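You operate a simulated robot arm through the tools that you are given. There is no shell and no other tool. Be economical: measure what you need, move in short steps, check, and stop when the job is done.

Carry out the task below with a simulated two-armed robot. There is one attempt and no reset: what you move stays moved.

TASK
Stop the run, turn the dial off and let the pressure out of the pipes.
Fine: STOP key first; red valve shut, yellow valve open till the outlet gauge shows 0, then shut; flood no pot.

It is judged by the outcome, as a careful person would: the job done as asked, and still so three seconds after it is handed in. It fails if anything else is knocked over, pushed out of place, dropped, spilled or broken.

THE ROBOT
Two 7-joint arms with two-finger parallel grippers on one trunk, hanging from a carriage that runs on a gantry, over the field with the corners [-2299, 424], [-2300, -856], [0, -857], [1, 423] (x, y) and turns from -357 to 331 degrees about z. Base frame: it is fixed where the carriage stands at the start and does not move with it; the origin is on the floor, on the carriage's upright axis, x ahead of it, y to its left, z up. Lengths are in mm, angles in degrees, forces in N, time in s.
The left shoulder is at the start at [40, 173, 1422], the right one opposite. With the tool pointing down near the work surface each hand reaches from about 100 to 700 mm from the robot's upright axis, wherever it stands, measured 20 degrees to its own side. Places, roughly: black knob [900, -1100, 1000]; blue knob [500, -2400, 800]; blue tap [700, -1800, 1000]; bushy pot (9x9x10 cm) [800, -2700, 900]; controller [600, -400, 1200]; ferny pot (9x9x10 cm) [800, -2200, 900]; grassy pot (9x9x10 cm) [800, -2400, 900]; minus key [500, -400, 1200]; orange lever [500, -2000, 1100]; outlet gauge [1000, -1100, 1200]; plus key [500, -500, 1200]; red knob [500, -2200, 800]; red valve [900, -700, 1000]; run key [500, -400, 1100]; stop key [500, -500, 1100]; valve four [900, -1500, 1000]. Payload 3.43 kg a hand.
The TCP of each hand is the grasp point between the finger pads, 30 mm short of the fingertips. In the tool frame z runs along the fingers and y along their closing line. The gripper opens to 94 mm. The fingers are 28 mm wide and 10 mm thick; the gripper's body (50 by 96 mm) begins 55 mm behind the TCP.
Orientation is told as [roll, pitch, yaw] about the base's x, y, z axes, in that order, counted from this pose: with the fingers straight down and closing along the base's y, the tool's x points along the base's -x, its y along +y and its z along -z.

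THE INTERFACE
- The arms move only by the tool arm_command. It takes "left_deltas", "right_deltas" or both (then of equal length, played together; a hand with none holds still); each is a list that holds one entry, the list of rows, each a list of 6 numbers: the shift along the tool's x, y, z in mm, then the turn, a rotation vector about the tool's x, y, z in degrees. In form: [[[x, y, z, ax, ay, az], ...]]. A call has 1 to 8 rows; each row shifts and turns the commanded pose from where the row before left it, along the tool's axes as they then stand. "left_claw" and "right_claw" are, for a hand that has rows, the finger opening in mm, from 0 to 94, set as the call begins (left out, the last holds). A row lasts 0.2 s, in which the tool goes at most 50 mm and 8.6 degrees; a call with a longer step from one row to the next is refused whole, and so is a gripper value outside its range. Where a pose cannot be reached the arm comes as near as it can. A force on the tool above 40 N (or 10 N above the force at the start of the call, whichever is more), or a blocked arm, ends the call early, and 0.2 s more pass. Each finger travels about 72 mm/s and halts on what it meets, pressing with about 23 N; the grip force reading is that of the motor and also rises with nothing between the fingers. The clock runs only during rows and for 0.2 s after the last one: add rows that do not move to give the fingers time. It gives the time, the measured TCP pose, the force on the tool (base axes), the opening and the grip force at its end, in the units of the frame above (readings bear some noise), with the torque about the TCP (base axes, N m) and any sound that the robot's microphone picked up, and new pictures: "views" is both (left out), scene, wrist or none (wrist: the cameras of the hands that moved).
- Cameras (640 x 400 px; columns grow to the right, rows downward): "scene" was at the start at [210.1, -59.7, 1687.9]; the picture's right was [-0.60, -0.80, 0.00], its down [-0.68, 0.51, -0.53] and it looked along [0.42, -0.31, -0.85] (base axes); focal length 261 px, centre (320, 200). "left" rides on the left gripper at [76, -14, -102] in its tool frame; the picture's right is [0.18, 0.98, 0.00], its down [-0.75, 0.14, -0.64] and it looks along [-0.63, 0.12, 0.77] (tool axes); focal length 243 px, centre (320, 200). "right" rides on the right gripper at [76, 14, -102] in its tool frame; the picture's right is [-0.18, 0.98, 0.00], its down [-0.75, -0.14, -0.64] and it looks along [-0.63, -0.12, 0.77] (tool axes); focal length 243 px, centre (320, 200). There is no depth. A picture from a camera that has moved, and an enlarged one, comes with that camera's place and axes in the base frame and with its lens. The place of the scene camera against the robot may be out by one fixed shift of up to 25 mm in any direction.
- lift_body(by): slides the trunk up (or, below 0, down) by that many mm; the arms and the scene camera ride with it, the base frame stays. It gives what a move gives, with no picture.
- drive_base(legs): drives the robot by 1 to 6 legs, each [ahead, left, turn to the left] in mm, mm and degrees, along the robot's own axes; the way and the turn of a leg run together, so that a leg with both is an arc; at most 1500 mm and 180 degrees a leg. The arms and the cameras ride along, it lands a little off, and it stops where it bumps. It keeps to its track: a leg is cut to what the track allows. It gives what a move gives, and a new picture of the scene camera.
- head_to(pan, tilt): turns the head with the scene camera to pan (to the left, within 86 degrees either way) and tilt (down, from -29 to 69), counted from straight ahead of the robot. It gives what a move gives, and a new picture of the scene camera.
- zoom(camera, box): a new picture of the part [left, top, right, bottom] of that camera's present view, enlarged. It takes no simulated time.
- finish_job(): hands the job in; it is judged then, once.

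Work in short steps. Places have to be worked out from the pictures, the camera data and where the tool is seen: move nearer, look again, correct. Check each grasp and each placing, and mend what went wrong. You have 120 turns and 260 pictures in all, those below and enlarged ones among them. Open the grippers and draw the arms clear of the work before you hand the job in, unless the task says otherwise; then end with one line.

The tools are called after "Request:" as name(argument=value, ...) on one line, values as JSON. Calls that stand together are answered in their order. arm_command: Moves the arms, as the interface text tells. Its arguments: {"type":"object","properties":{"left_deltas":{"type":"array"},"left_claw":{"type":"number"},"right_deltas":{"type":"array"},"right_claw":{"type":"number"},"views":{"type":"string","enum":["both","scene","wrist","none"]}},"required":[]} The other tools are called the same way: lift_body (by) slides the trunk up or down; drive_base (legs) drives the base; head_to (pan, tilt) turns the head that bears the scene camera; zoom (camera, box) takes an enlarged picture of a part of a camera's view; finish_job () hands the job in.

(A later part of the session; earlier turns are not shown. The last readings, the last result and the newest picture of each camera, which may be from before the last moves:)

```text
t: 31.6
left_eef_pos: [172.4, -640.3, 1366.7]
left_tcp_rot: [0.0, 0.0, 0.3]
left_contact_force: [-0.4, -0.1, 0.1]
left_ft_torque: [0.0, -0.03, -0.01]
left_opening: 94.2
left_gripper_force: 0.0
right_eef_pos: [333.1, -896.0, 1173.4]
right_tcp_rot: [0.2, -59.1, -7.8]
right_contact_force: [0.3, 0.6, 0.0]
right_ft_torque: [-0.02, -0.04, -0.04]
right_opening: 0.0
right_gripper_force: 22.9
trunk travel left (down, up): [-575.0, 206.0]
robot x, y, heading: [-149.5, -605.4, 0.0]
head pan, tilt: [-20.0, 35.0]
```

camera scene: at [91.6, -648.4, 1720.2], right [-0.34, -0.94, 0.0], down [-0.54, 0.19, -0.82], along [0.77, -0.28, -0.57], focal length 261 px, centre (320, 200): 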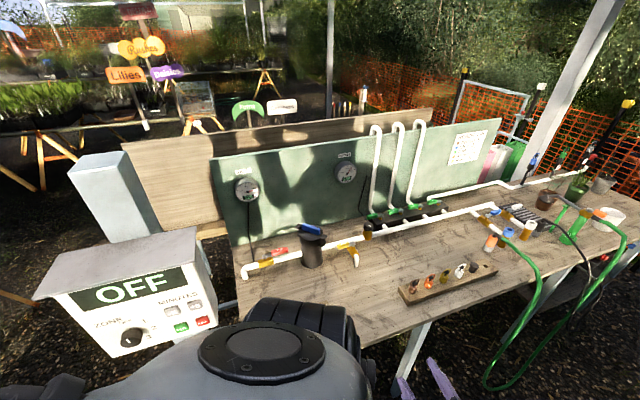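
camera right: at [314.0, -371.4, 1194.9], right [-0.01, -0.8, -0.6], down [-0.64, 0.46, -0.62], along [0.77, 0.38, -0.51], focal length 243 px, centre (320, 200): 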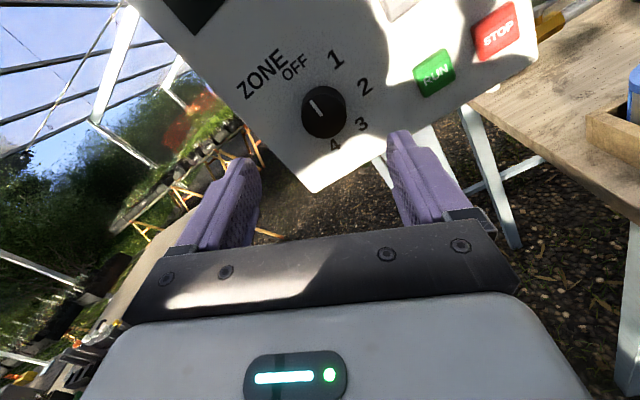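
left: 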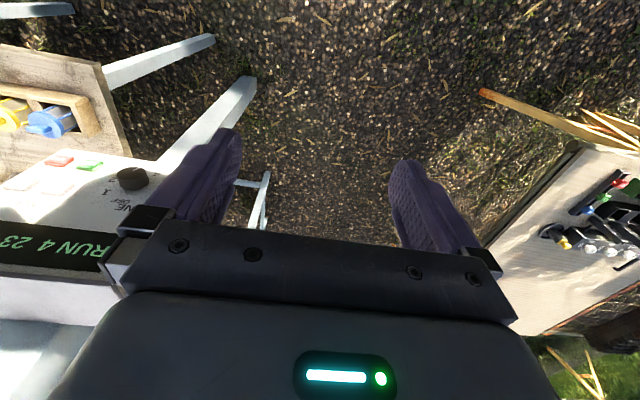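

Wrist is straight (pitch -59°). I drive up to the bench edge opposite the red and yellow valves, turning 25° left to bring the right shoulder forward.

Request:
drive_base(legs=[[0, -75, 0], [140, 0, 0], [0, 0, 25]])

Request:
head_to(pan=-45, tilt=40)

Request:
arm_command(right_deltas=[[[0, 0, 0, 0, 0, 0]]], views="wrist")

```text
t: 34.8
left_eef_pos: [299.3, -578.5, 1366.2]
left_tcp_rot: [0.0, 0.0, 25.2]
left_contact_force: [-0.6, -0.7, -0.3]
left_ft_torque: [-0.02, 0.01, 0.0]
left_opening: 94.0
left_gripper_force: 0.1
right_eef_pos: [552.3, -740.5, 1171.4]
right_tcp_rot: [0.2, -59.2, 17.3]
right_contact_force: [0.4, 0.4, -0.2]
right_ft_torque: [0.0, -0.01, 0.02]
right_opening: 0.1
right_gripper_force: 22.8
trunk travel left (down, up): [-575.0, 206.0]
robot x, y, heading: [-7.2, -676.6, 25.0]
head pan, tilt: [-20.0, 35.0]
camera scene: at [221.1, -618.0, 1720.1], right [0.09, -1.0, 0.0], down [-0.57, -0.05, -0.82], along [0.82, 0.08, -0.57], focal length 261 px, centre (320, 200)
```

scene: 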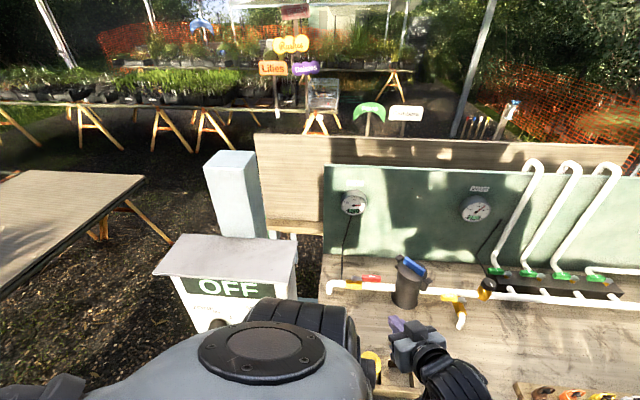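

```text
t: 35.7
left_eef_pos: [297.6, -578.9, 1365.7]
left_tcp_rot: [0.0, 0.0, 25.1]
left_contact_force: [0.2, 0.8, -0.9]
left_ft_torque: [-0.02, 0.02, -0.02]
left_opening: 94.1
left_gripper_force: 0.0
right_eef_pos: [552.1, -742.1, 1171.6]
right_tcp_rot: [0.1, -59.2, 17.3]
right_contact_force: [-0.4, 0.0, -0.2]
right_ft_torque: [0.03, -0.01, -0.02]
right_opening: 0.0
right_gripper_force: 23.0
trunk travel left (down, up): [-575.0, 206.0]
robot x, y, heading: [-4.6, -677.1, 25.4]
head pan, tilt: [-45.0, 40.0]
camera scene: at [213.5, -654.8, 1712.6], right [-0.34, -0.94, 0.0], down [-0.61, 0.22, -0.77], along [0.72, -0.26, -0.64], focal length 261 px, centre (320, 200)
```

scene: 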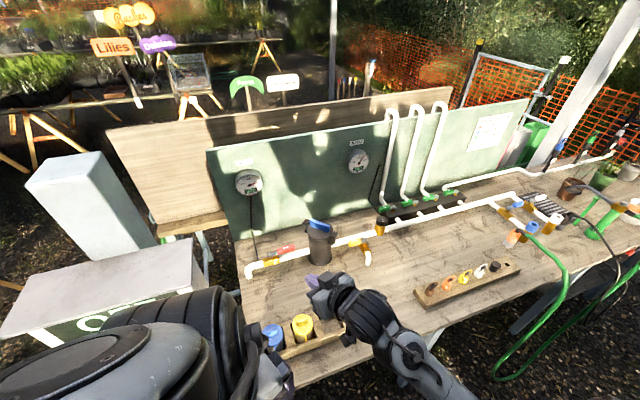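

```text
t: 36.1
left_eef_pos: [299.2, -576.5, 1366.4]
left_tcp_rot: [0.0, -0.1, 25.2]
left_contact_force: [0.4, 0.5, -0.1]
left_ft_torque: [0.0, 0.04, 0.0]
left_opening: 94.1
left_gripper_force: 0.1
right_eef_pos: [552.7, -742.0, 1172.5]
right_tcp_rot: [0.2, -59.2, 17.3]
right_contact_force: [0.1, -0.1, 0.6]
right_ft_torque: [-0.01, 0.04, 0.0]
right_opening: 0.3
right_gripper_force: 23.0
trunk travel left (down, up): [-575.0, 206.0]
robot x, y, heading: [-2.9, -673.7, 25.6]
head pan, tilt: [-45.0, 40.0]
camera right: at [427.7, -766.8, 1161.0], right [-0.21, 0.97, 0.16], down [-0.11, -0.19, 0.98], along [0.97, 0.18, 0.15], focal length 243 px, centre (320, 200)
```

right: 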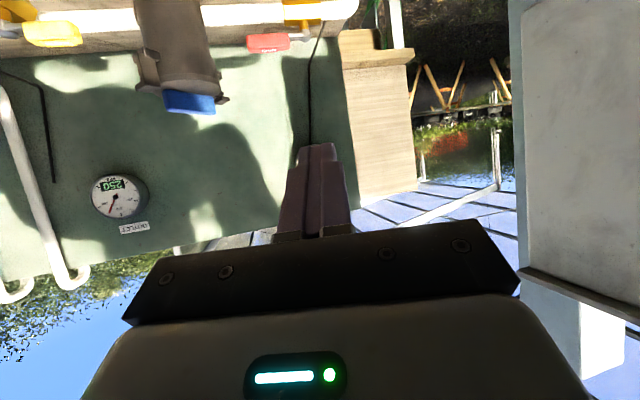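

Triangulated: red handle centre ≈ [825, -734, 970], stem ≈ [825, -683]. I turn the hand to yaw 0 and pitch -25° so that closed fingers act as a peg.

Request:
arm_command(right_deltas=[[[0, 0, 10, 4.9, 0, 3], [0, 0, 10, 4.9, 0, 3], [0, 0, 10, 4.9, 0, 3], [0, 0, 10, 0, 8.5, 0], [-10, 0, 10, 0, 8.5, 0], [-10, 0, 10, 0, 8.5, 0], [-10, 0, 10, 0, 8.5, 0], [0, 0, 0, 0, 0, 0]]], views="wrist")

```text
t: 37.9
left_eef_pos: [298.4, -577.1, 1365.1]
left_tcp_rot: [0.0, 0.0, 25.2]
left_contact_force: [0.3, -0.2, -0.3]
left_ft_torque: [0.0, -0.01, -0.02]
left_opening: 94.1
left_gripper_force: 0.1
right_eef_pos: [666.9, -754.3, 1063.9]
right_tcp_rot: [-0.9, -25.6, 0.1]
right_contact_force: [-0.4, 0.2, 1.0]
right_ft_torque: [0.01, 0.02, -0.01]
right_opening: 0.2
right_gripper_force: 23.4
right hand out of reach, approached as far as the arm can: row 5, 6, 7
trunk travel left (down, up): [-575.0, 206.0]
robot x, y, heading: [-7.1, -676.3, 25.5]
head pan, tilt: [-45.0, 40.0]
camera right: at [554.4, -738.6, 1125.4], right [0.17, 0.98, 0.07], down [0.4, -0.13, 0.91], along [0.9, -0.13, -0.42], focal length 243 px, centre (320, 200)
```

right: 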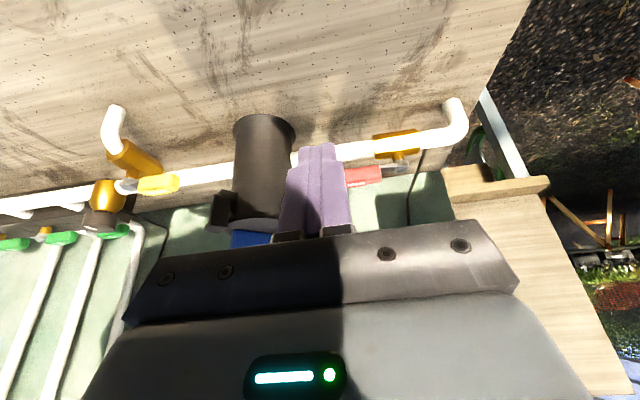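

Out-of-reach was flagged when pitching; I test a plain forward shift of ~90 mm at this height.

Request:
arm_command(right_deltas=[[[-40, 2, 18, 0, 0, 0], [-40, 2, 18, 0, 0, 0], [0, 0, 0, 0, 0, 0]]], views="wrist")

```text
t: 38.7
left_eef_pos: [299.0, -578.2, 1367.2]
left_tcp_rot: [0.0, -0.1, 25.2]
left_contact_force: [0.1, 1.0, 0.4]
left_ft_torque: [0.02, -0.04, -0.04]
left_opening: 94.1
left_gripper_force: 0.0
right_eef_pos: [751.1, -737.1, 1062.9]
right_tcp_rot: [0.3, -25.1, 0.2]
right_contact_force: [0.1, 0.1, 0.5]
right_ft_torque: [0.01, -0.02, -0.04]
right_opening: 0.1
right_gripper_force: 23.2
trunk travel left (down, up): [-575.0, 206.0]
robot x, y, heading: [-2.8, -675.5, 25.4]
head pan, tilt: [-45.0, 40.0]
camera right: at [638.2, -724.2, 1126.0], right [0.16, 0.98, 0.08], down [0.41, -0.14, 0.9], along [0.9, -0.11, -0.43], focal length 243 px, centre (320, 200)
```

right: 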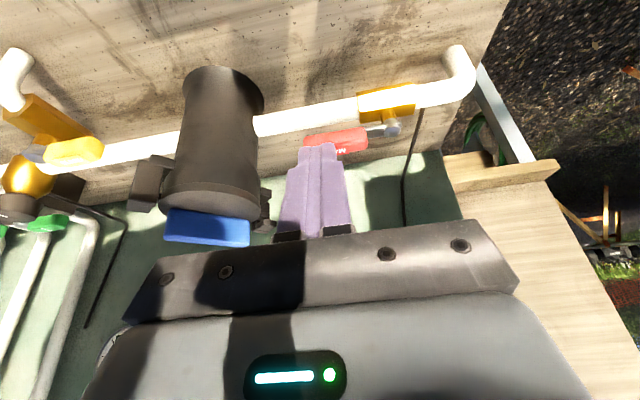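

Handle now resolved to about x 838, y -757…-695, z 965; stem [834, -674]. I try to stand the tool more upright (pitch about -8°).

Request:
arm_command(right_deltas=[[[-10, 0, 0, 0, 8, 0], [-10, 0, 0, 0, 8, 0], [0, 0, 0, 0, 0, 0]]], views="wrist")

```text
t: 39.5
left_eef_pos: [299.1, -577.8, 1365.5]
left_tcp_rot: [0.0, 0.0, 25.2]
left_contact_force: [0.2, 0.1, 0.2]
left_ft_torque: [0.05, -0.04, 0.02]
left_opening: 94.0
left_gripper_force: 0.0
right_eef_pos: [767.5, -736.4, 1071.0]
right_tcp_rot: [0.4, -9.1, 0.2]
right_contact_force: [-0.2, -0.6, -0.2]
right_ft_torque: [-0.01, 0.01, 0.02]
right_opening: 0.2
right_gripper_force: 23.0
trunk travel left (down, up): [-575.0, 206.0]
robot x, y, heading: [-5.4, -673.2, 25.2]
head pan, tilt: [-45.0, 40.0]
camera right: at [677.5, -724.2, 1162.1], right [0.18, 0.98, 0.03], down [0.64, -0.14, 0.75], along [0.74, -0.11, -0.66], focal length 243 px, centre (320, 200)
```

right: 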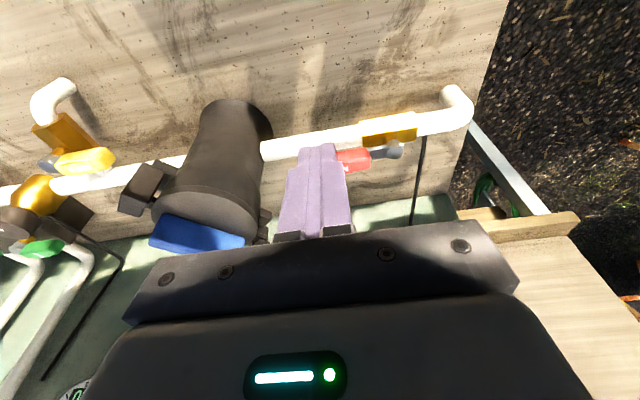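

Pitch -9° reached. I move over the handle to sit just behind it (tip to x≈870, y≈-726), keeping clear of the filter's clamp.

Request:
arm_command(right_deltas=[[[-32, 3, 5, 0, 0, 0], [-32, 3, 5, 0, 0, 0], [-32, 4, 5, 0, 0, 0], [0, 0, 0, 0, 0, 0]]], views="both")

```text
t: 40.5
left_eef_pos: [299.2, -578.7, 1366.1]
left_tcp_rot: [-0.1, 0.0, 25.1]
left_contact_force: [0.3, 0.7, 0.1]
left_ft_torque: [-0.01, 0.0, 0.0]
left_opening: 93.9
left_gripper_force: 0.0
right_eef_pos: [830.3, -731.4, 1072.1]
right_tcp_rot: [0.5, -9.3, 0.2]
right_contact_force: [0.5, -0.5, -0.2]
right_ft_torque: [0.01, -0.03, -0.03]
right_opening: 0.2
right_gripper_force: 23.0
right hand out of reach, approached as far as the arm can: row 2, 3
trunk travel left (down, up): [-575.0, 206.0]
robot x, y, heading: [-7.7, -674.2, 25.3]
head pan, tilt: [-45.0, 40.0]
camera scene: at [213.5, -654.8, 1712.6], right [-0.34, -0.94, 0.0], down [-0.6, 0.22, -0.77], along [0.72, -0.26, -0.64], focal length 261 px, centre (320, 200)
camera right: at [739.6, -719.1, 1163.5], right [0.18, 0.98, 0.04], down [0.64, -0.14, 0.75], along [0.75, -0.11, -0.66], focal length 243 px, centre (320, 200)
```

scene: 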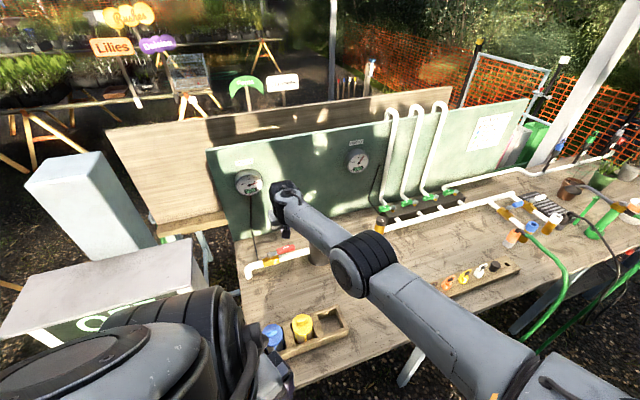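
right: 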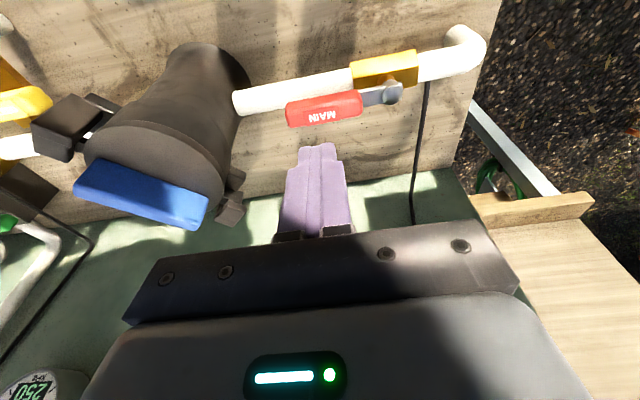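

The arm is at full stretch at x 830; the handle sits at x≈847, stem ≈ [847, -668]. I lower the trunk in steps to gain reach, raising the hand to compensate.

Request:
lift_body(by=-40)

Request:
arm_command(right_deltas=[[[-14, 2, -38, 0, 0, 0], [-10, 0, 0, 0, 0, 0], [0, 0, 0, 0, 0, 0]]], views="none")

Request:
lift_body(by=-60)

Request:
arm_command(right_deltas=[[[-12, 0, -40, 0, 0, 0], [-28, 0, -10, 0, 0, 0], [0, 0, 0, 0, 0, 0]]], views="wrist")

```text
t: 41.4
left_eef_pos: [298.8, -578.1, 1326.8]
left_tcp_rot: [0.0, 0.0, 25.2]
left_contact_force: [0.0, 1.4, 0.5]
left_ft_torque: [0.01, 0.02, -0.01]
left_opening: 94.1
left_gripper_force: 0.0
right_eef_pos: [830.6, -731.2, 1032.7]
right_tcp_rot: [0.5, -9.4, 0.2]
right_contact_force: [-0.5, 0.6, -0.5]
right_ft_torque: [0.01, 0.02, -0.04]
right_opening: 0.0
right_gripper_force: 22.8
trunk travel left (down, up): [-535.0, 246.0]
robot x, y, heading: [-6.3, -675.3, 25.4]
head pan, tilt: [-45.0, 40.0]
```

```text
t: 42.1
left_eef_pos: [298.9, -579.1, 1326.6]
left_tcp_rot: [0.0, 0.1, 25.2]
left_contact_force: [-0.1, -0.9, 0.4]
left_ft_torque: [0.03, -0.01, 0.03]
left_opening: 94.1
left_gripper_force: 0.1
right_eef_pos: [841.4, -732.1, 1074.7]
right_tcp_rot: [0.5, -9.4, 0.3]
right_contact_force: [-1.0, 0.4, 0.1]
right_ft_torque: [0.05, -0.02, 0.0]
right_opening: 0.1
right_gripper_force: 23.7
right hand out of reach, approached as far as the arm can: row 2
trunk travel left (down, up): [-535.0, 246.0]
robot x, y, heading: [-6.3, -673.7, 25.3]
head pan, tilt: [-45.0, 40.0]
```

```text
t: 43.1
left_eef_pos: [299.5, -576.7, 1266.0]
left_tcp_rot: [0.0, 0.0, 25.2]
left_contact_force: [0.6, 0.6, 0.4]
left_ft_torque: [-0.01, 0.0, -0.02]
left_opening: 93.9
left_gripper_force: 0.0
right_eef_pos: [841.3, -732.2, 1016.4]
right_tcp_rot: [0.5, -9.4, 0.2]
right_contact_force: [-0.1, -0.1, -0.2]
right_ft_torque: [0.03, 0.03, 0.0]
right_opening: 0.2
right_gripper_force: 23.4
trunk travel left (down, up): [-475.0, 306.0]
robot x, y, heading: [-7.3, -671.2, 25.5]
head pan, tilt: [-45.0, 40.0]
```

```text
t: 44.0
left_eef_pos: [298.4, -577.4, 1266.4]
left_tcp_rot: [0.0, -0.1, 25.1]
left_contact_force: [0.6, 0.5, 0.1]
left_ft_torque: [0.01, -0.01, 0.0]
left_opening: 94.0
left_gripper_force: 0.0
right_eef_pos: [848.2, -733.1, 1061.7]
right_tcp_rot: [0.5, -9.4, 0.2]
right_contact_force: [0.4, -0.2, 0.0]
right_ft_torque: [0.02, 0.03, 0.02]
right_opening: 0.3
right_gripper_force: 23.2
right hand out of reach, approached as far as the arm can: row 2
trunk travel left (down, up): [-475.0, 306.0]
robot x, y, heading: [-7.5, -674.6, 25.5]
head pan, tilt: [-45.0, 40.0]
camera right: at [756.8, -721.0, 1153.6], right [0.18, 0.98, 0.04], down [0.64, -0.14, 0.75], along [0.75, -0.11, -0.65], focal length 243 px, centre (320, 200)
```

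right: 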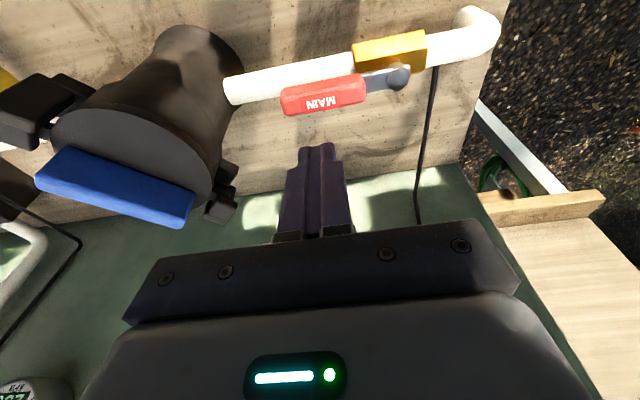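

Only slight gains with an upright tool. Tilting to pitch ≈ -29° brings the wrist back and gives the missing reach; I do that and go forward.

Request:
arm_command(right_deltas=[[[0, 0, 0, 0, -7, 0], [0, 2, 0, 0, -7, 0], [0, 3, 0, 0, -6, 0], [-12, 2, 8, 0, 0, 0], [0, 0, 0, 0, 0, 0]]], views="wrist")

```text
t: 45.1
left_eef_pos: [298.7, -578.2, 1265.8]
left_tcp_rot: [0.1, -0.1, 25.2]
left_contact_force: [-0.1, 0.3, -0.6]
left_ft_torque: [0.0, -0.02, 0.0]
left_opening: 94.1
left_gripper_force: 0.1
right_eef_pos: [862.4, -725.8, 1062.6]
right_tcp_rot: [0.6, -29.3, 0.0]
right_contact_force: [-0.1, -0.4, 0.0]
right_ft_torque: [-0.01, 0.01, 0.03]
right_opening: 0.2
right_gripper_force: 23.4
trunk travel left (down, up): [-475.0, 306.0]
robot x, y, heading: [-7.5, -676.4, 25.1]
head pan, tilt: [-45.0, 40.0]
camera right: at [745.7, -714.0, 1115.8], right [0.16, 0.98, 0.1], down [0.34, -0.15, 0.93], along [0.93, -0.11, -0.36], focal length 243 px, centre (320, 200)
```

right: 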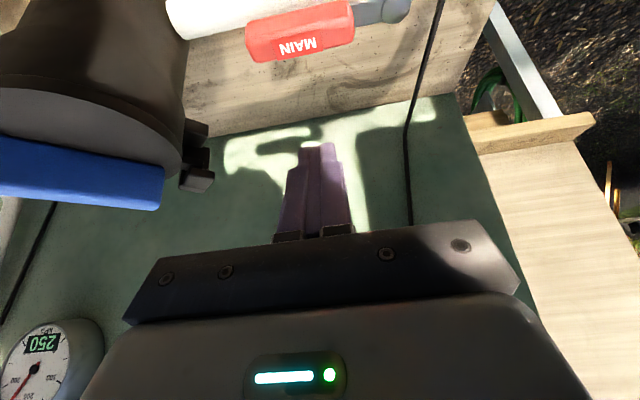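

Handle confirmed at [848, -727, 965]. I shift 8 mm further back and descend 70 mm behind the lever.

Request:
arm_command(right_deltas=[[[-7, 0, 4, 0, 0, 0], [12, 0, 21.5, 0, 0, 0], [12, 0, 21.5, 0, 0, 0], [12, 0, 21.5, 0, 0, 0], [0, 0, 0, 0, 0, 0]]], views="both")

```text
t: 46.4
left_eef_pos: [298.4, -577.9, 1266.0]
left_tcp_rot: [0.0, 0.0, 25.2]
left_contact_force: [0.3, -0.6, 0.1]
left_ft_torque: [0.01, -0.02, 0.01]
left_opening: 94.0
left_gripper_force: 0.1
right_eef_pos: [871.0, -726.4, 987.7]
right_tcp_rot: [0.6, -29.3, 0.0]
right_contact_force: [-1.3, 0.7, -0.1]
right_ft_torque: [0.01, 0.01, 0.01]
right_opening: 0.1
right_gripper_force: 22.5
trunk travel left (down, up): [-475.0, 306.0]
robot x, y, heading: [-5.4, -676.0, 25.2]
head pan, tilt: [-45.0, 40.0]
camera scene: at [213.5, -654.8, 1612.6], right [-0.34, -0.94, 0.0], down [-0.6, 0.22, -0.77], along [0.72, -0.26, -0.64], focal length 261 px, centre (320, 200)
camera right: at [754.4, -714.2, 1042.1], right [0.16, 0.98, 0.1], down [0.34, -0.15, 0.93], along [0.93, -0.11, -0.36], focal length 243 px, centre (320, 200)
```

scene: 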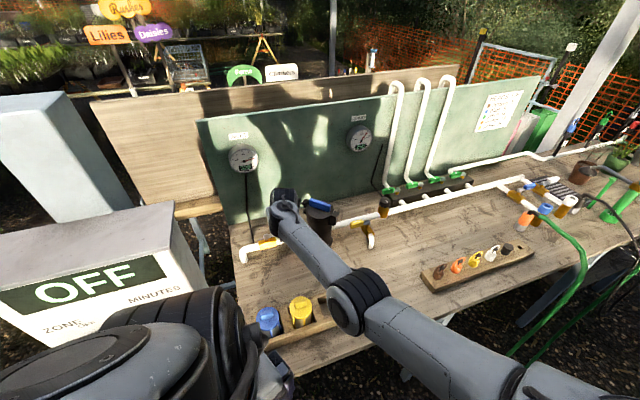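
right: 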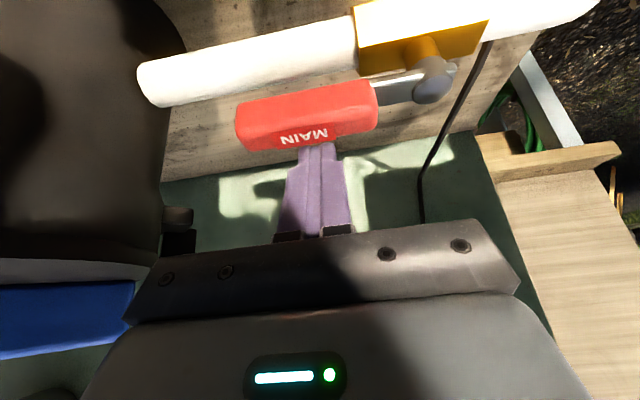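

The fingertips are behind the lever. I pull toward -x in small steps.

Request:
arm_command(right_deltas=[[[10.5, 0, -5.9, 0, 0, 0], [10.5, 0, -5.9, 0, 0, 0], [10.5, 0, -5.9, 0, 0, 0], [10.5, 0, -5.9, 0, 0, 0], [0, 0, 0, 0, 0, 0]]], views="wrist")

```text
t: 47.5
left_eef_pos: [298.7, -577.1, 1264.8]
left_tcp_rot: [0.1, 0.0, 25.1]
left_contact_force: [0.0, 0.3, 0.1]
left_ft_torque: [0.0, 0.03, -0.02]
left_opening: 94.0
left_gripper_force: 0.1
right_eef_pos: [822.0, -725.0, 987.8]
right_tcp_rot: [0.6, -29.3, 0.1]
right_contact_force: [-0.5, -0.1, 0.0]
right_ft_torque: [0.0, 0.02, -0.03]
right_opening: 0.0
right_gripper_force: 22.8
trunk travel left (down, up): [-475.0, 306.0]
robot x, y, heading: [-3.7, -677.6, 25.1]
head pan, tilt: [-45.0, 40.0]
camera right: at [705.4, -713.1, 1042.0], right [0.16, 0.98, 0.1], down [0.34, -0.15, 0.93], along [0.93, -0.11, -0.36], focal length 243 px, centre (320, 200)
```

right: 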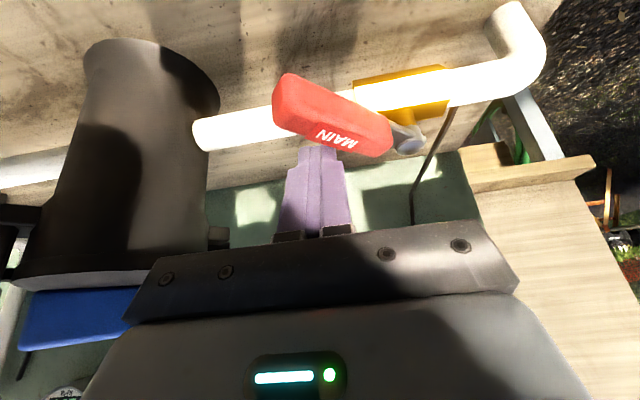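

The lever swings freely. I continue the arc: -x and +y.

Request:
arm_command(right_deltas=[[[10.5, 3, -5.9, 0, 0, 0], [9, 5, -5, 0, 0, 0], [8, 7, -4.4, 0, 0, 0], [6, 9, -3.4, 0, 0, 0], [3, 9, -1.7, 0, 0, 0], [0, 6, 0, 0, 0, 0], [0, 0, 0, 0, 0, 0]]], views="wrist")

```text
t: 49.1
left_eef_pos: [300.4, -578.1, 1265.3]
left_tcp_rot: [0.1, 0.0, 25.2]
left_contact_force: [0.1, -0.2, -0.1]
left_ft_torque: [0.0, 0.0, 0.01]
left_opening: 93.9
left_gripper_force: 0.0
right_eef_pos: [780.4, -687.8, 988.3]
right_tcp_rot: [0.7, -29.3, 0.1]
right_contact_force: [-1.1, -0.3, 0.6]
right_ft_torque: [0.03, 0.0, 0.0]
right_opening: 0.1
right_gripper_force: 23.2
trunk travel left (down, up): [-475.0, 306.0]
robot x, y, heading: [-5.6, -679.9, 25.4]
head pan, tilt: [-45.0, 40.0]
camera right: at [663.7, -675.1, 1042.8], right [0.16, 0.98, 0.1], down [0.34, -0.15, 0.93], along [0.93, -0.11, -0.36], focal length 243 px, centre (320, 200)
```

right: 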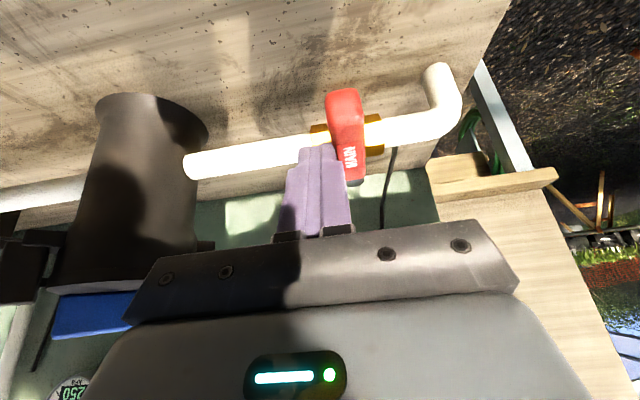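

The lever is essentially perpendicular to the pipe. I nudge +y a little to feel the stop.

Request:
arm_command(right_deltas=[[[0, 3, 0, 0, 0, 0], [0, 3, 0, 0, 0, 0], [0, 0, 0, 0, 0, 0]]], views="wrist")

```text
t: 50.0
left_eef_pos: [297.7, -580.8, 1265.9]
left_tcp_rot: [-0.1, 0.0, 25.2]
left_contact_force: [-0.6, -0.8, -0.7]
left_ft_torque: [0.01, 0.03, 0.0]
left_opening: 94.1
left_gripper_force: 0.0
right_eef_pos: [780.4, -685.1, 988.3]
right_tcp_rot: [0.4, -29.3, 0.0]
right_contact_force: [-4.7, -11.1, 3.6]
right_ft_torque: [-0.21, 0.02, -0.16]
right_opening: 0.0
right_gripper_force: 22.9
trunk travel left (down, up): [-475.0, 306.0]
robot x, y, heading: [-3.0, -676.9, 25.4]
head pan, tilt: [-45.0, 40.0]
camera right: at [663.7, -672.0, 1042.6], right [0.16, 0.98, 0.1], down [0.34, -0.15, 0.93], along [0.93, -0.11, -0.36], focal length 243 px, centre (320, 200)
```

right: 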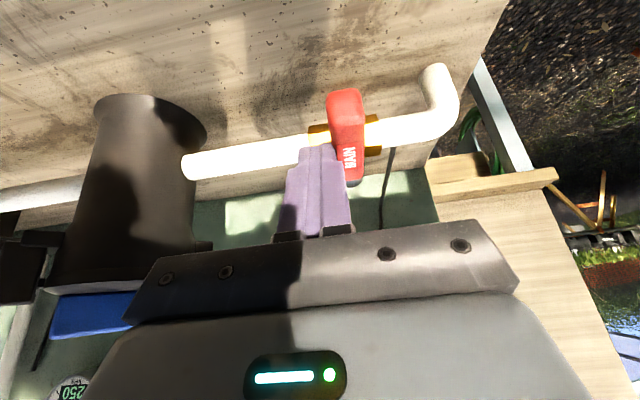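

A stop is felt (11 N): red valve shut. I free the finger, rise clear of the filter and move toward the yellow valve.

Request:
arm_command(right_deltas=[[[0, -12, 0, 0, 0, 0], [-20, -3, -35, 0, 0, 0], [-20, 0, -35, 0, 0, 0], [-10, 0, -38, 0, 0, 0], [15, -30, -8, 0, 0, 0], [10, -45, 0, 0, 0, 0], [0, -48, 0, 0, 0, 0], [0, 0, 0, 0, 0, 0]]], views="both")

```text
t: 51.8
left_eef_pos: [298.5, -578.1, 1265.8]
left_tcp_rot: [0.0, 0.0, 25.2]
left_contact_force: [0.4, 0.0, 0.4]
left_ft_torque: [0.02, 0.0, -0.01]
left_opening: 94.2
left_gripper_force: 0.1
right_eef_pos: [744.7, -819.9, 1099.9]
right_tcp_rot: [0.4, -29.3, 0.1]
right_contact_force: [-0.5, 0.2, 0.1]
right_ft_torque: [-0.04, 0.02, -0.02]
right_opening: 0.0
right_gripper_force: 23.1
trunk travel left (down, up): [-475.0, 306.0]
robot x, y, heading: [-7.0, -675.0, 25.2]
head pan, tilt: [-45.0, 40.0]
camera scene: at [213.5, -654.6, 1612.6], right [-0.34, -0.94, 0.0], down [-0.6, 0.22, -0.77], along [0.72, -0.26, -0.64], focal length 261 px, centre (320, 200)
camera right: at [628.5, -807.7, 1154.6], right [0.16, 0.98, 0.1], down [0.34, -0.15, 0.93], along [0.93, -0.11, -0.36], focal length 243 px, centre (320, 200)
```

scene: 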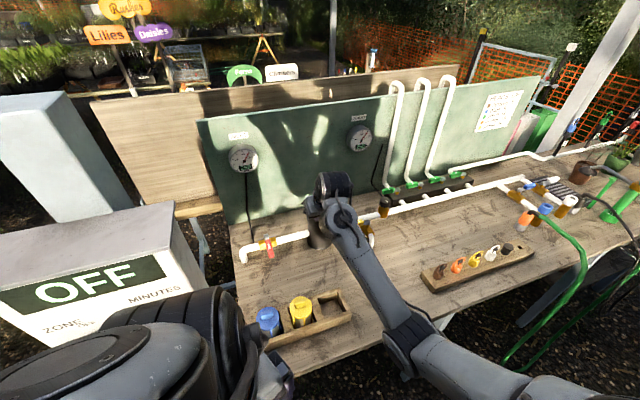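
right: 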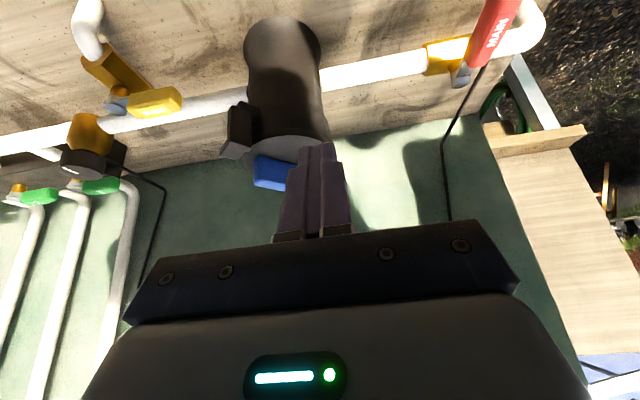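

Yellow lever ≈ x 792, y -1009…-949, stem near [788, -1036]. I move the hand to y ≈ -985 at this height.

Request:
arm_command(right_deltas=[[[0, -42, 0, 0, 0, 0], [0, -42, 0, 0, 0, 0], [0, -42, 0, 0, 0, 0], [0, -40, 0, 0, 0, 0], [0, 0, 0, 0, 0, 0]]], views="wrist")

```text
t: 53.0
left_eef_pos: [299.9, -576.5, 1266.1]
left_tcp_rot: [0.0, 0.1, 25.2]
left_contact_force: [1.0, -0.1, 0.8]
left_ft_torque: [-0.02, -0.01, -0.01]
left_opening: 93.9
left_gripper_force: 0.0
right_eef_pos: [747.5, -985.4, 1098.7]
right_tcp_rot: [0.5, -29.3, 0.1]
right_contact_force: [0.2, -1.3, 0.6]
right_ft_torque: [0.01, -0.02, 0.01]
right_opening: 0.1
right_gripper_force: 23.2
trunk travel left (down, up): [-475.0, 306.0]
robot x, y, heading: [-5.4, -677.3, 25.2]
head pan, tilt: [-45.0, 40.0]
camera right: at [630.4, -973.0, 1152.9], right [0.15, 0.98, 0.1], down [0.34, -0.15, 0.93], along [0.93, -0.11, -0.36], focal length 243 px, centre (320, 200)
```

right: 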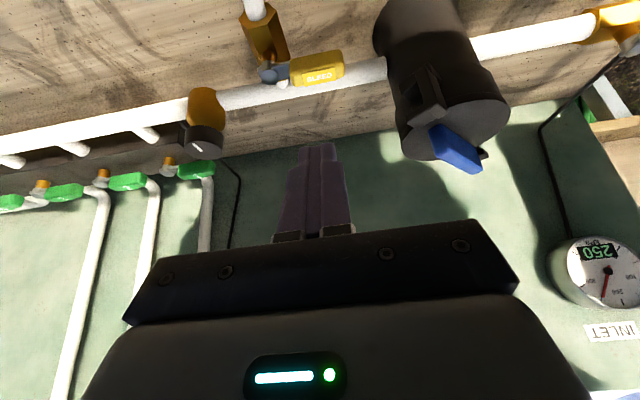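

Lever refined: x≈793, y -1007…-959, z≈963, stem ≈ [788, -1027]. I go over it and part-way down behind it.

Request:
arm_command(right_deltas=[[[-30, -1.3, 17, 0, 0, 0], [-30, -1.3, 17, 0, 0, 0], [13.7, 0, 24.4, 0, 0, 0], [13.7, 0, 24.4, 0, 0, 0], [13.7, 0, 24.4, 0, 0, 0], [0, 0, 0, 0, 0, 0]]], views="wrist")

```text
t: 54.4
left_eef_pos: [299.2, -577.0, 1266.2]
left_tcp_rot: [0.1, 0.0, 25.2]
left_contact_force: [0.4, 0.9, 0.5]
left_ft_torque: [0.04, 0.0, -0.01]
left_opening: 94.1
left_gripper_force: 0.0
right_eef_pos: [816.4, -988.7, 1015.5]
right_tcp_rot: [0.5, -29.4, 0.0]
right_contact_force: [0.2, 0.7, -0.4]
right_ft_torque: [0.0, 0.01, 0.0]
right_opening: 0.1
right_gripper_force: 22.9
trunk travel left (down, up): [-475.0, 306.0]
robot x, y, heading: [-5.4, -673.2, 25.5]
head pan, tilt: [-45.0, 40.0]
camera right: at [699.7, -975.4, 1069.3], right [0.16, 0.98, 0.1], down [0.34, -0.15, 0.93], along [0.93, -0.11, -0.36], focal length 243 px, centre (320, 200)
```

right: 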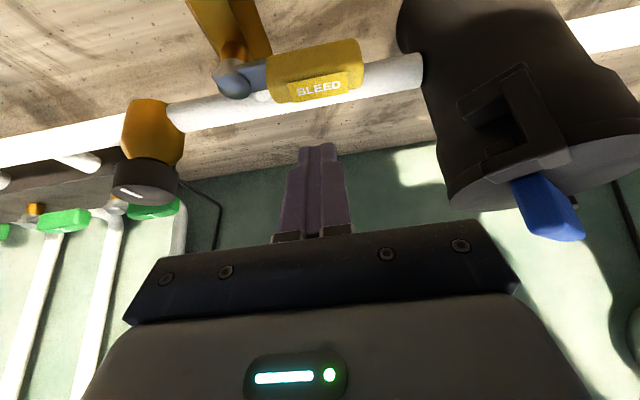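

BLEED lever confirmed at z≈963. I descend the last 30 mm behind it.

Request:
arm_command(right_deltas=[[[7.3, 0, 13, 0, 0, 0], [7.3, 0, 13, 0, 0, 0], [0, 0, 0, 0, 0, 0]]], views="wrist")

```text
t: 55.1
left_eef_pos: [298.3, -578.7, 1266.8]
left_tcp_rot: [0.1, 0.0, 25.3]
left_contact_force: [-0.2, 0.4, -0.4]
left_ft_torque: [0.05, 0.02, -0.01]
left_opening: 94.0
left_gripper_force: 0.0
right_eef_pos: [815.3, -987.9, 983.7]
right_tcp_rot: [0.5, -29.4, 0.0]
right_contact_force: [-0.5, -0.2, 0.4]
right_ft_torque: [0.0, 0.0, 0.05]
right_opening: 0.0
right_gripper_force: 22.7
trunk travel left (down, up): [-475.0, 306.0]
robot x, y, heading: [-6.4, -672.3, 25.4]
head pan, tilt: [-45.0, 40.0]
camera right: at [699.0, -975.3, 1038.5], right [0.16, 0.98, 0.1], down [0.34, -0.15, 0.93], along [0.93, -0.11, -0.36], focal length 243 px, centre (320, 200)
```

right: 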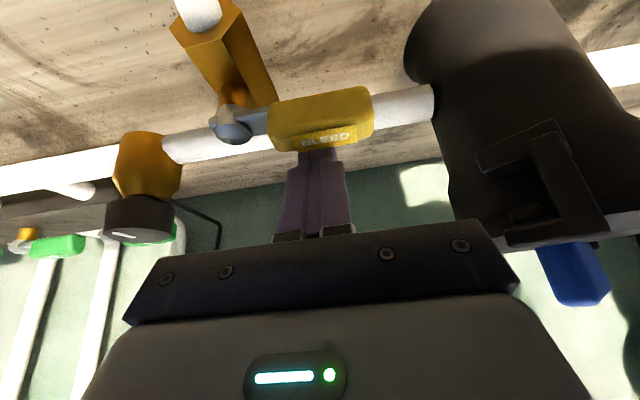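

Behind the lever. I pull it toward -x along its arc.

Request:
arm_command(right_deltas=[[[10.5, 0, -5.9, 0, 0, 0], [10.5, 0, -5.9, 0, 0, 0], [10.5, -1, -5.9, 0, 0, 0], [8.5, -5, -4.8, 0, 0, 0], [7.5, -6, -4.2, 0, 0, 0], [0, 0, 0, 0, 0, 0]]], views="both")

```text
t: 56.5
left_eef_pos: [298.6, -577.8, 1265.6]
left_tcp_rot: [0.0, 0.0, 25.2]
left_contact_force: [-0.2, -0.1, -0.8]
left_ft_torque: [0.01, 0.01, -0.02]
left_opening: 94.1
left_gripper_force: 0.0
right_eef_pos: [761.6, -1001.1, 984.9]
right_tcp_rot: [0.7, -29.3, 0.0]
right_contact_force: [0.2, -0.2, -0.5]
right_ft_torque: [-0.02, -0.01, 0.03]
right_opening: 0.0
right_gripper_force: 22.9
trunk travel left (down, up): [-475.0, 306.0]
robot x, y, heading: [-6.7, -675.2, 25.2]
head pan, tilt: [-45.0, 40.0]
camera scene: at [213.5, -654.8, 1612.6], right [-0.34, -0.94, 0.0], down [-0.6, 0.22, -0.77], along [0.72, -0.26, -0.64], focal length 261 px, centre (320, 200)
camera right: at [644.9, -987.5, 1039.0], right [0.16, 0.98, 0.1], down [0.34, -0.15, 0.93], along [0.93, -0.11, -0.36], focal length 243 px, centre (320, 200)
```

scene: 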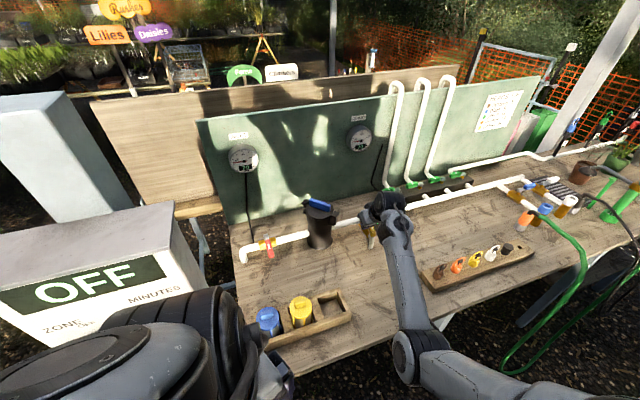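
right: 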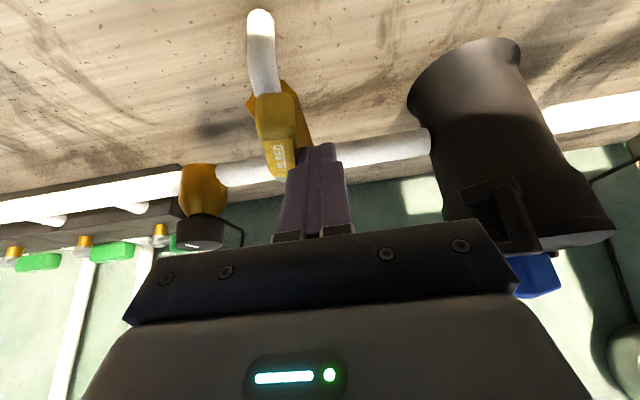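

The bleed lever is nearly along its branch and the gauges have moved. I read both gauges.

Request:
zoom(camera="scene", box=[220, 115, 400, 235])

Request:
arm_command(right_deltas=[[[0, 0, 0, 0, 0, 0], [0, 0, 0, 0, 0, 0], [0, 0, 0, 0, 0, 0], [0, 0, 0, 0, 0, 0], [0, 0, 0, 0, 0, 0]]], views="none")

Request:
zoom(camera="scene", box=[220, 115, 400, 235])

```text
3.33 times, centred on (310, 175) of scene
camera zoom: at [213.5, -654.8, 1612.6], right [-0.34, -0.94, 0.0], down [-0.6, 0.22, -0.77], along [0.72, -0.26, -0.64], focal length 871 px, centre (353, 283)
```

zoom: 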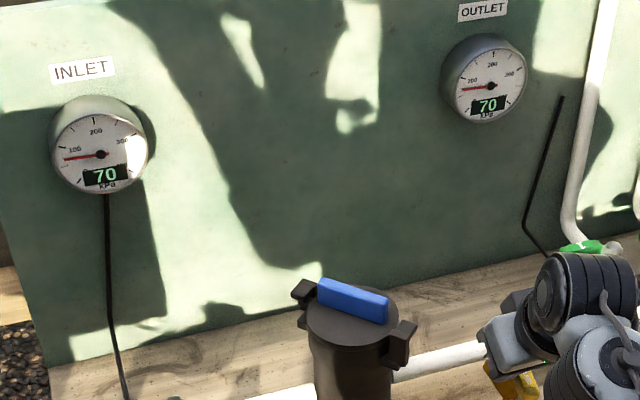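

```text
t: 57.8
left_eef_pos: [299.8, -577.3, 1266.2]
left_tcp_rot: [-0.1, -0.1, 25.1]
left_contact_force: [-0.1, -0.1, 1.0]
left_ft_torque: [0.0, -0.02, 0.02]
left_opening: 93.8
left_gripper_force: 0.1
right_eef_pos: [762.2, -1000.2, 985.6]
right_tcp_rot: [0.6, -29.3, 0.0]
right_contact_force: [-0.4, 0.0, 0.1]
right_ft_torque: [0.01, 0.02, 0.03]
right_opening: 0.0
right_gripper_force: 22.8
trunk travel left (down, up): [-475.0, 306.0]
robot x, y, heading: [-5.9, -674.5, 25.1]
head pan, tilt: [-45.0, 40.0]
```

```text
3.33 times, centred on (310, 175) of scene
camera zoom: at [213.4, -654.8, 1612.6], right [-0.34, -0.94, 0.0], down [-0.6, 0.22, -0.77], along [0.72, -0.26, -0.64], focal length 871 px, centre (353, 283)
```

zoom: 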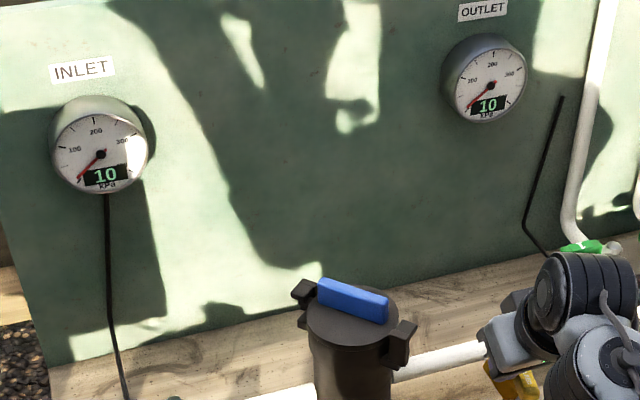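

Pressure is falling fast (10 kPa). I wait a bit more.

Request:
arm_command(right_deltas=[[[0, 0, 0, 0, 0, 0], [0, 0, 0, 0, 0, 0], [0, 0, 0, 0, 0, 0], [0, 0, 0, 0, 0, 0], [0, 0, 0, 0, 0, 0], [0, 0, 0, 0, 0, 0], [0, 0, 0, 0, 0, 0], [0, 0, 0, 0, 0, 0]]], views="wrist")

Request:
zoom(camera="scene", box=[220, 115, 400, 235])

```text
t: 59.5
left_eef_pos: [298.5, -578.8, 1266.0]
left_tcp_rot: [0.0, 0.0, 25.2]
left_contact_force: [-0.1, -0.9, -1.0]
left_ft_torque: [0.0, 0.03, -0.03]
left_opening: 94.0
left_gripper_force: 0.0
right_eef_pos: [761.6, -1000.5, 985.1]
right_tcp_rot: [0.7, -29.3, 0.1]
right_contact_force: [-1.3, 0.6, 0.3]
right_ft_torque: [0.0, 0.05, -0.03]
right_opening: 0.2
right_gripper_force: 23.4
trunk travel left (down, up): [-475.0, 306.0]
robot x, y, heading: [-7.7, -675.5, 25.1]
head pan, tilt: [-45.0, 40.0]
camera right: at [645.1, -987.6, 1039.1], right [0.16, 0.98, 0.1], down [0.34, -0.15, 0.93], along [0.93, -0.11, -0.36], focal length 243 px, centre (320, 200)
```

right: 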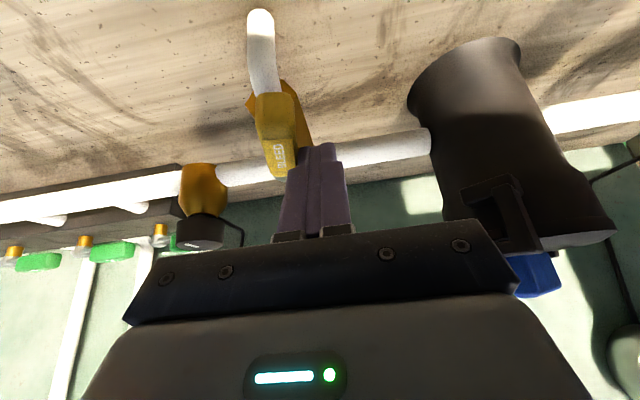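

```text
3.33 times, centred on (310, 175) of scene
camera zoom: at [213.4, -654.8, 1612.6], right [-0.34, -0.94, 0.0], down [-0.6, 0.22, -0.77], along [0.72, -0.26, -0.64], focal length 871 px, centre (353, 283)
```

zoom: 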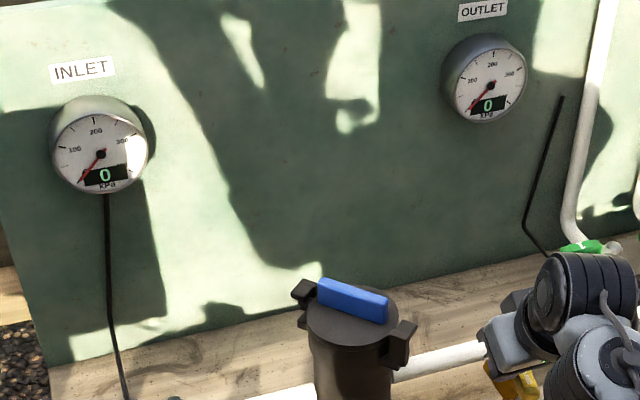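

Outlet gauge shows 0. Now to shut yellow: I lift off, straighten the tool, and shift to the other (-y) side of the lever.

Request:
arm_command(right_deltas=[[[-17, 3, -30.5, 0, 0, 0], [-17, 0, -30.5, 0, 0, 0], [0, 0, 0, 0, 7, 0], [0, 0, 0, 0, 7, 0], [0, 0, 0, 0, 7, 0], [15.3, -27.5, -2.2, 0, 0, 0], [15.3, -27.5, -2.2, 0, 0, 0], [0, 0, 0, 0, 0, 0]]], views="wrist")

```text
t: 60.6
left_eef_pos: [299.5, -578.2, 1265.7]
left_tcp_rot: [0.0, -0.1, 25.2]
left_contact_force: [0.2, 0.3, 0.5]
left_ft_torque: [0.02, -0.04, -0.03]
left_opening: 94.2
left_gripper_force: 0.1
right_eef_pos: [764.8, -998.2, 1056.5]
right_tcp_rot: [0.2, -14.5, 0.4]
right_contact_force: [15.7, -0.2, -20.2]
right_ft_torque: [-0.36, -0.55, -0.27]
right_opening: 0.2
right_gripper_force: 23.0
trunk travel left (down, up): [-475.0, 306.0]
robot x, y, heading: [-5.3, -674.7, 25.5]
head pan, tilt: [-45.0, 40.0]
stopped in row 5 (right hand): the force on the tool passed its limit at 101 N (the readings are from after the stop); the commanded pose is now the measured one
camera right: at [665.0, -985.9, 1138.4], right [0.17, 0.98, 0.05], down [0.57, -0.14, 0.81], along [0.8, -0.11, -0.59], focal length 243 px, centre (320, 200)
```

right: 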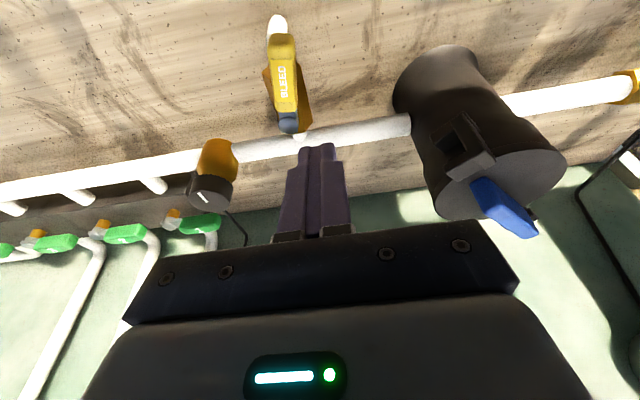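

A 101 N force stopped the motion, though the gripper looks free; I look at the arm from the scene camera.

Request:
head_to(pan=-60, tilt=45)

Request:
zoom(camera="scene", box=[160, 80, 480, 280])

```text
t: 61.4
left_eef_pos: [299.3, -578.5, 1265.4]
left_tcp_rot: [0.0, 0.0, 25.2]
left_contact_force: [-0.1, -0.3, -0.4]
left_ft_torque: [0.01, 0.03, -0.02]
left_opening: 93.8
left_gripper_force: 0.1
right_eef_pos: [764.1, -999.0, 1055.9]
right_tcp_rot: [0.3, -14.5, 0.4]
right_contact_force: [23.9, 1.3, -36.0]
right_ft_torque: [-0.73, -1.46, -0.46]
right_opening: 0.2
right_gripper_force: 22.7
trunk travel left (down, up): [-475.0, 306.0]
robot x, y, heading: [-7.5, -677.0, 25.1]
head pan, tilt: [-60.0, 45.0]
camera scene: at [200.3, -672.4, 1605.3], right [-0.57, -0.82, 0.0], down [-0.58, 0.4, -0.71], along [0.58, -0.4, -0.71], focal length 261 px, centre (320, 200)
```

scene: 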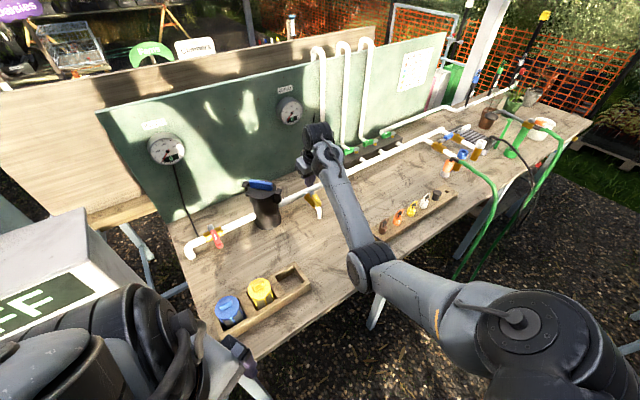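

```text
2.00 times, centred on (320, 180) of scene
camera zoom: at [200.3, -672.4, 1605.3], right [-0.57, -0.82, 0.0], down [-0.58, 0.4, -0.71], along [0.58, -0.4, -0.71], focal length 523 px, centre (320, 240)
```

zoom: 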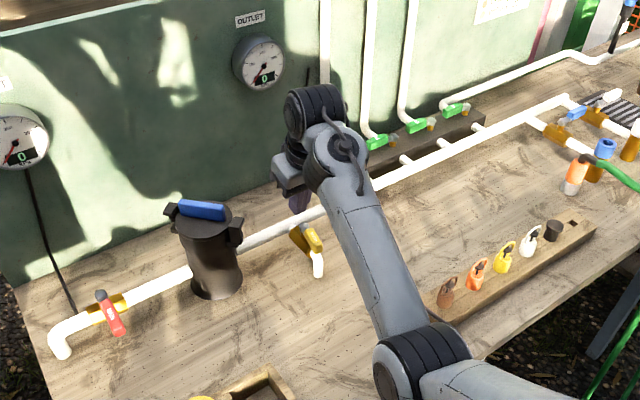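

The arm's elbow is low, so the gripper's camera side pressed on its own forearm (tool pushed forward/down). I tilt back to relieve it, then raise the trunk step by step while lowering the hand relatively.

Request:
arm_command(right_deltas=[[[0, 0, 0, 0, -5, 0], [0, 0, 0, 0, -5, 0], [0, 0, 0, 0, 0, 0]]], views="none")

Request:
lift_body(by=100)

```text
t: 62.2
left_eef_pos: [298.9, -577.5, 1264.8]
left_tcp_rot: [0.0, 0.0, 25.2]
left_contact_force: [-0.1, -0.6, 0.1]
left_ft_torque: [-0.01, -0.04, -0.02]
left_opening: 93.9
left_gripper_force: 0.1
right_eef_pos: [763.0, -998.4, 1055.9]
right_tcp_rot: [0.3, -24.3, 0.4]
right_contact_force: [-0.4, -0.1, -0.5]
right_ft_torque: [0.0, -0.02, -0.01]
right_opening: 0.0
right_gripper_force: 23.0
trunk travel left (down, up): [-475.0, 306.0]
robot x, y, heading: [-8.7, -674.9, 25.3]
head pan, tilt: [-60.0, 45.0]
```

```text
t: 63.5
left_eef_pos: [298.9, -577.2, 1366.2]
left_tcp_rot: [-0.1, 0.0, 25.1]
left_contact_force: [-0.2, -0.3, 0.2]
left_ft_torque: [0.01, -0.01, 0.03]
left_opening: 94.1
left_gripper_force: 0.0
right_eef_pos: [763.0, -998.1, 1156.8]
right_tcp_rot: [0.3, -24.3, 0.3]
right_contact_force: [-0.5, -0.5, -0.5]
right_ft_torque: [0.0, 0.01, -0.02]
right_opening: 0.1
right_gripper_force: 23.0
trunk travel left (down, up): [-575.0, 206.0]
robot x, y, heading: [-4.2, -673.4, 25.2]
head pan, tilt: [-60.0, 45.0]
```

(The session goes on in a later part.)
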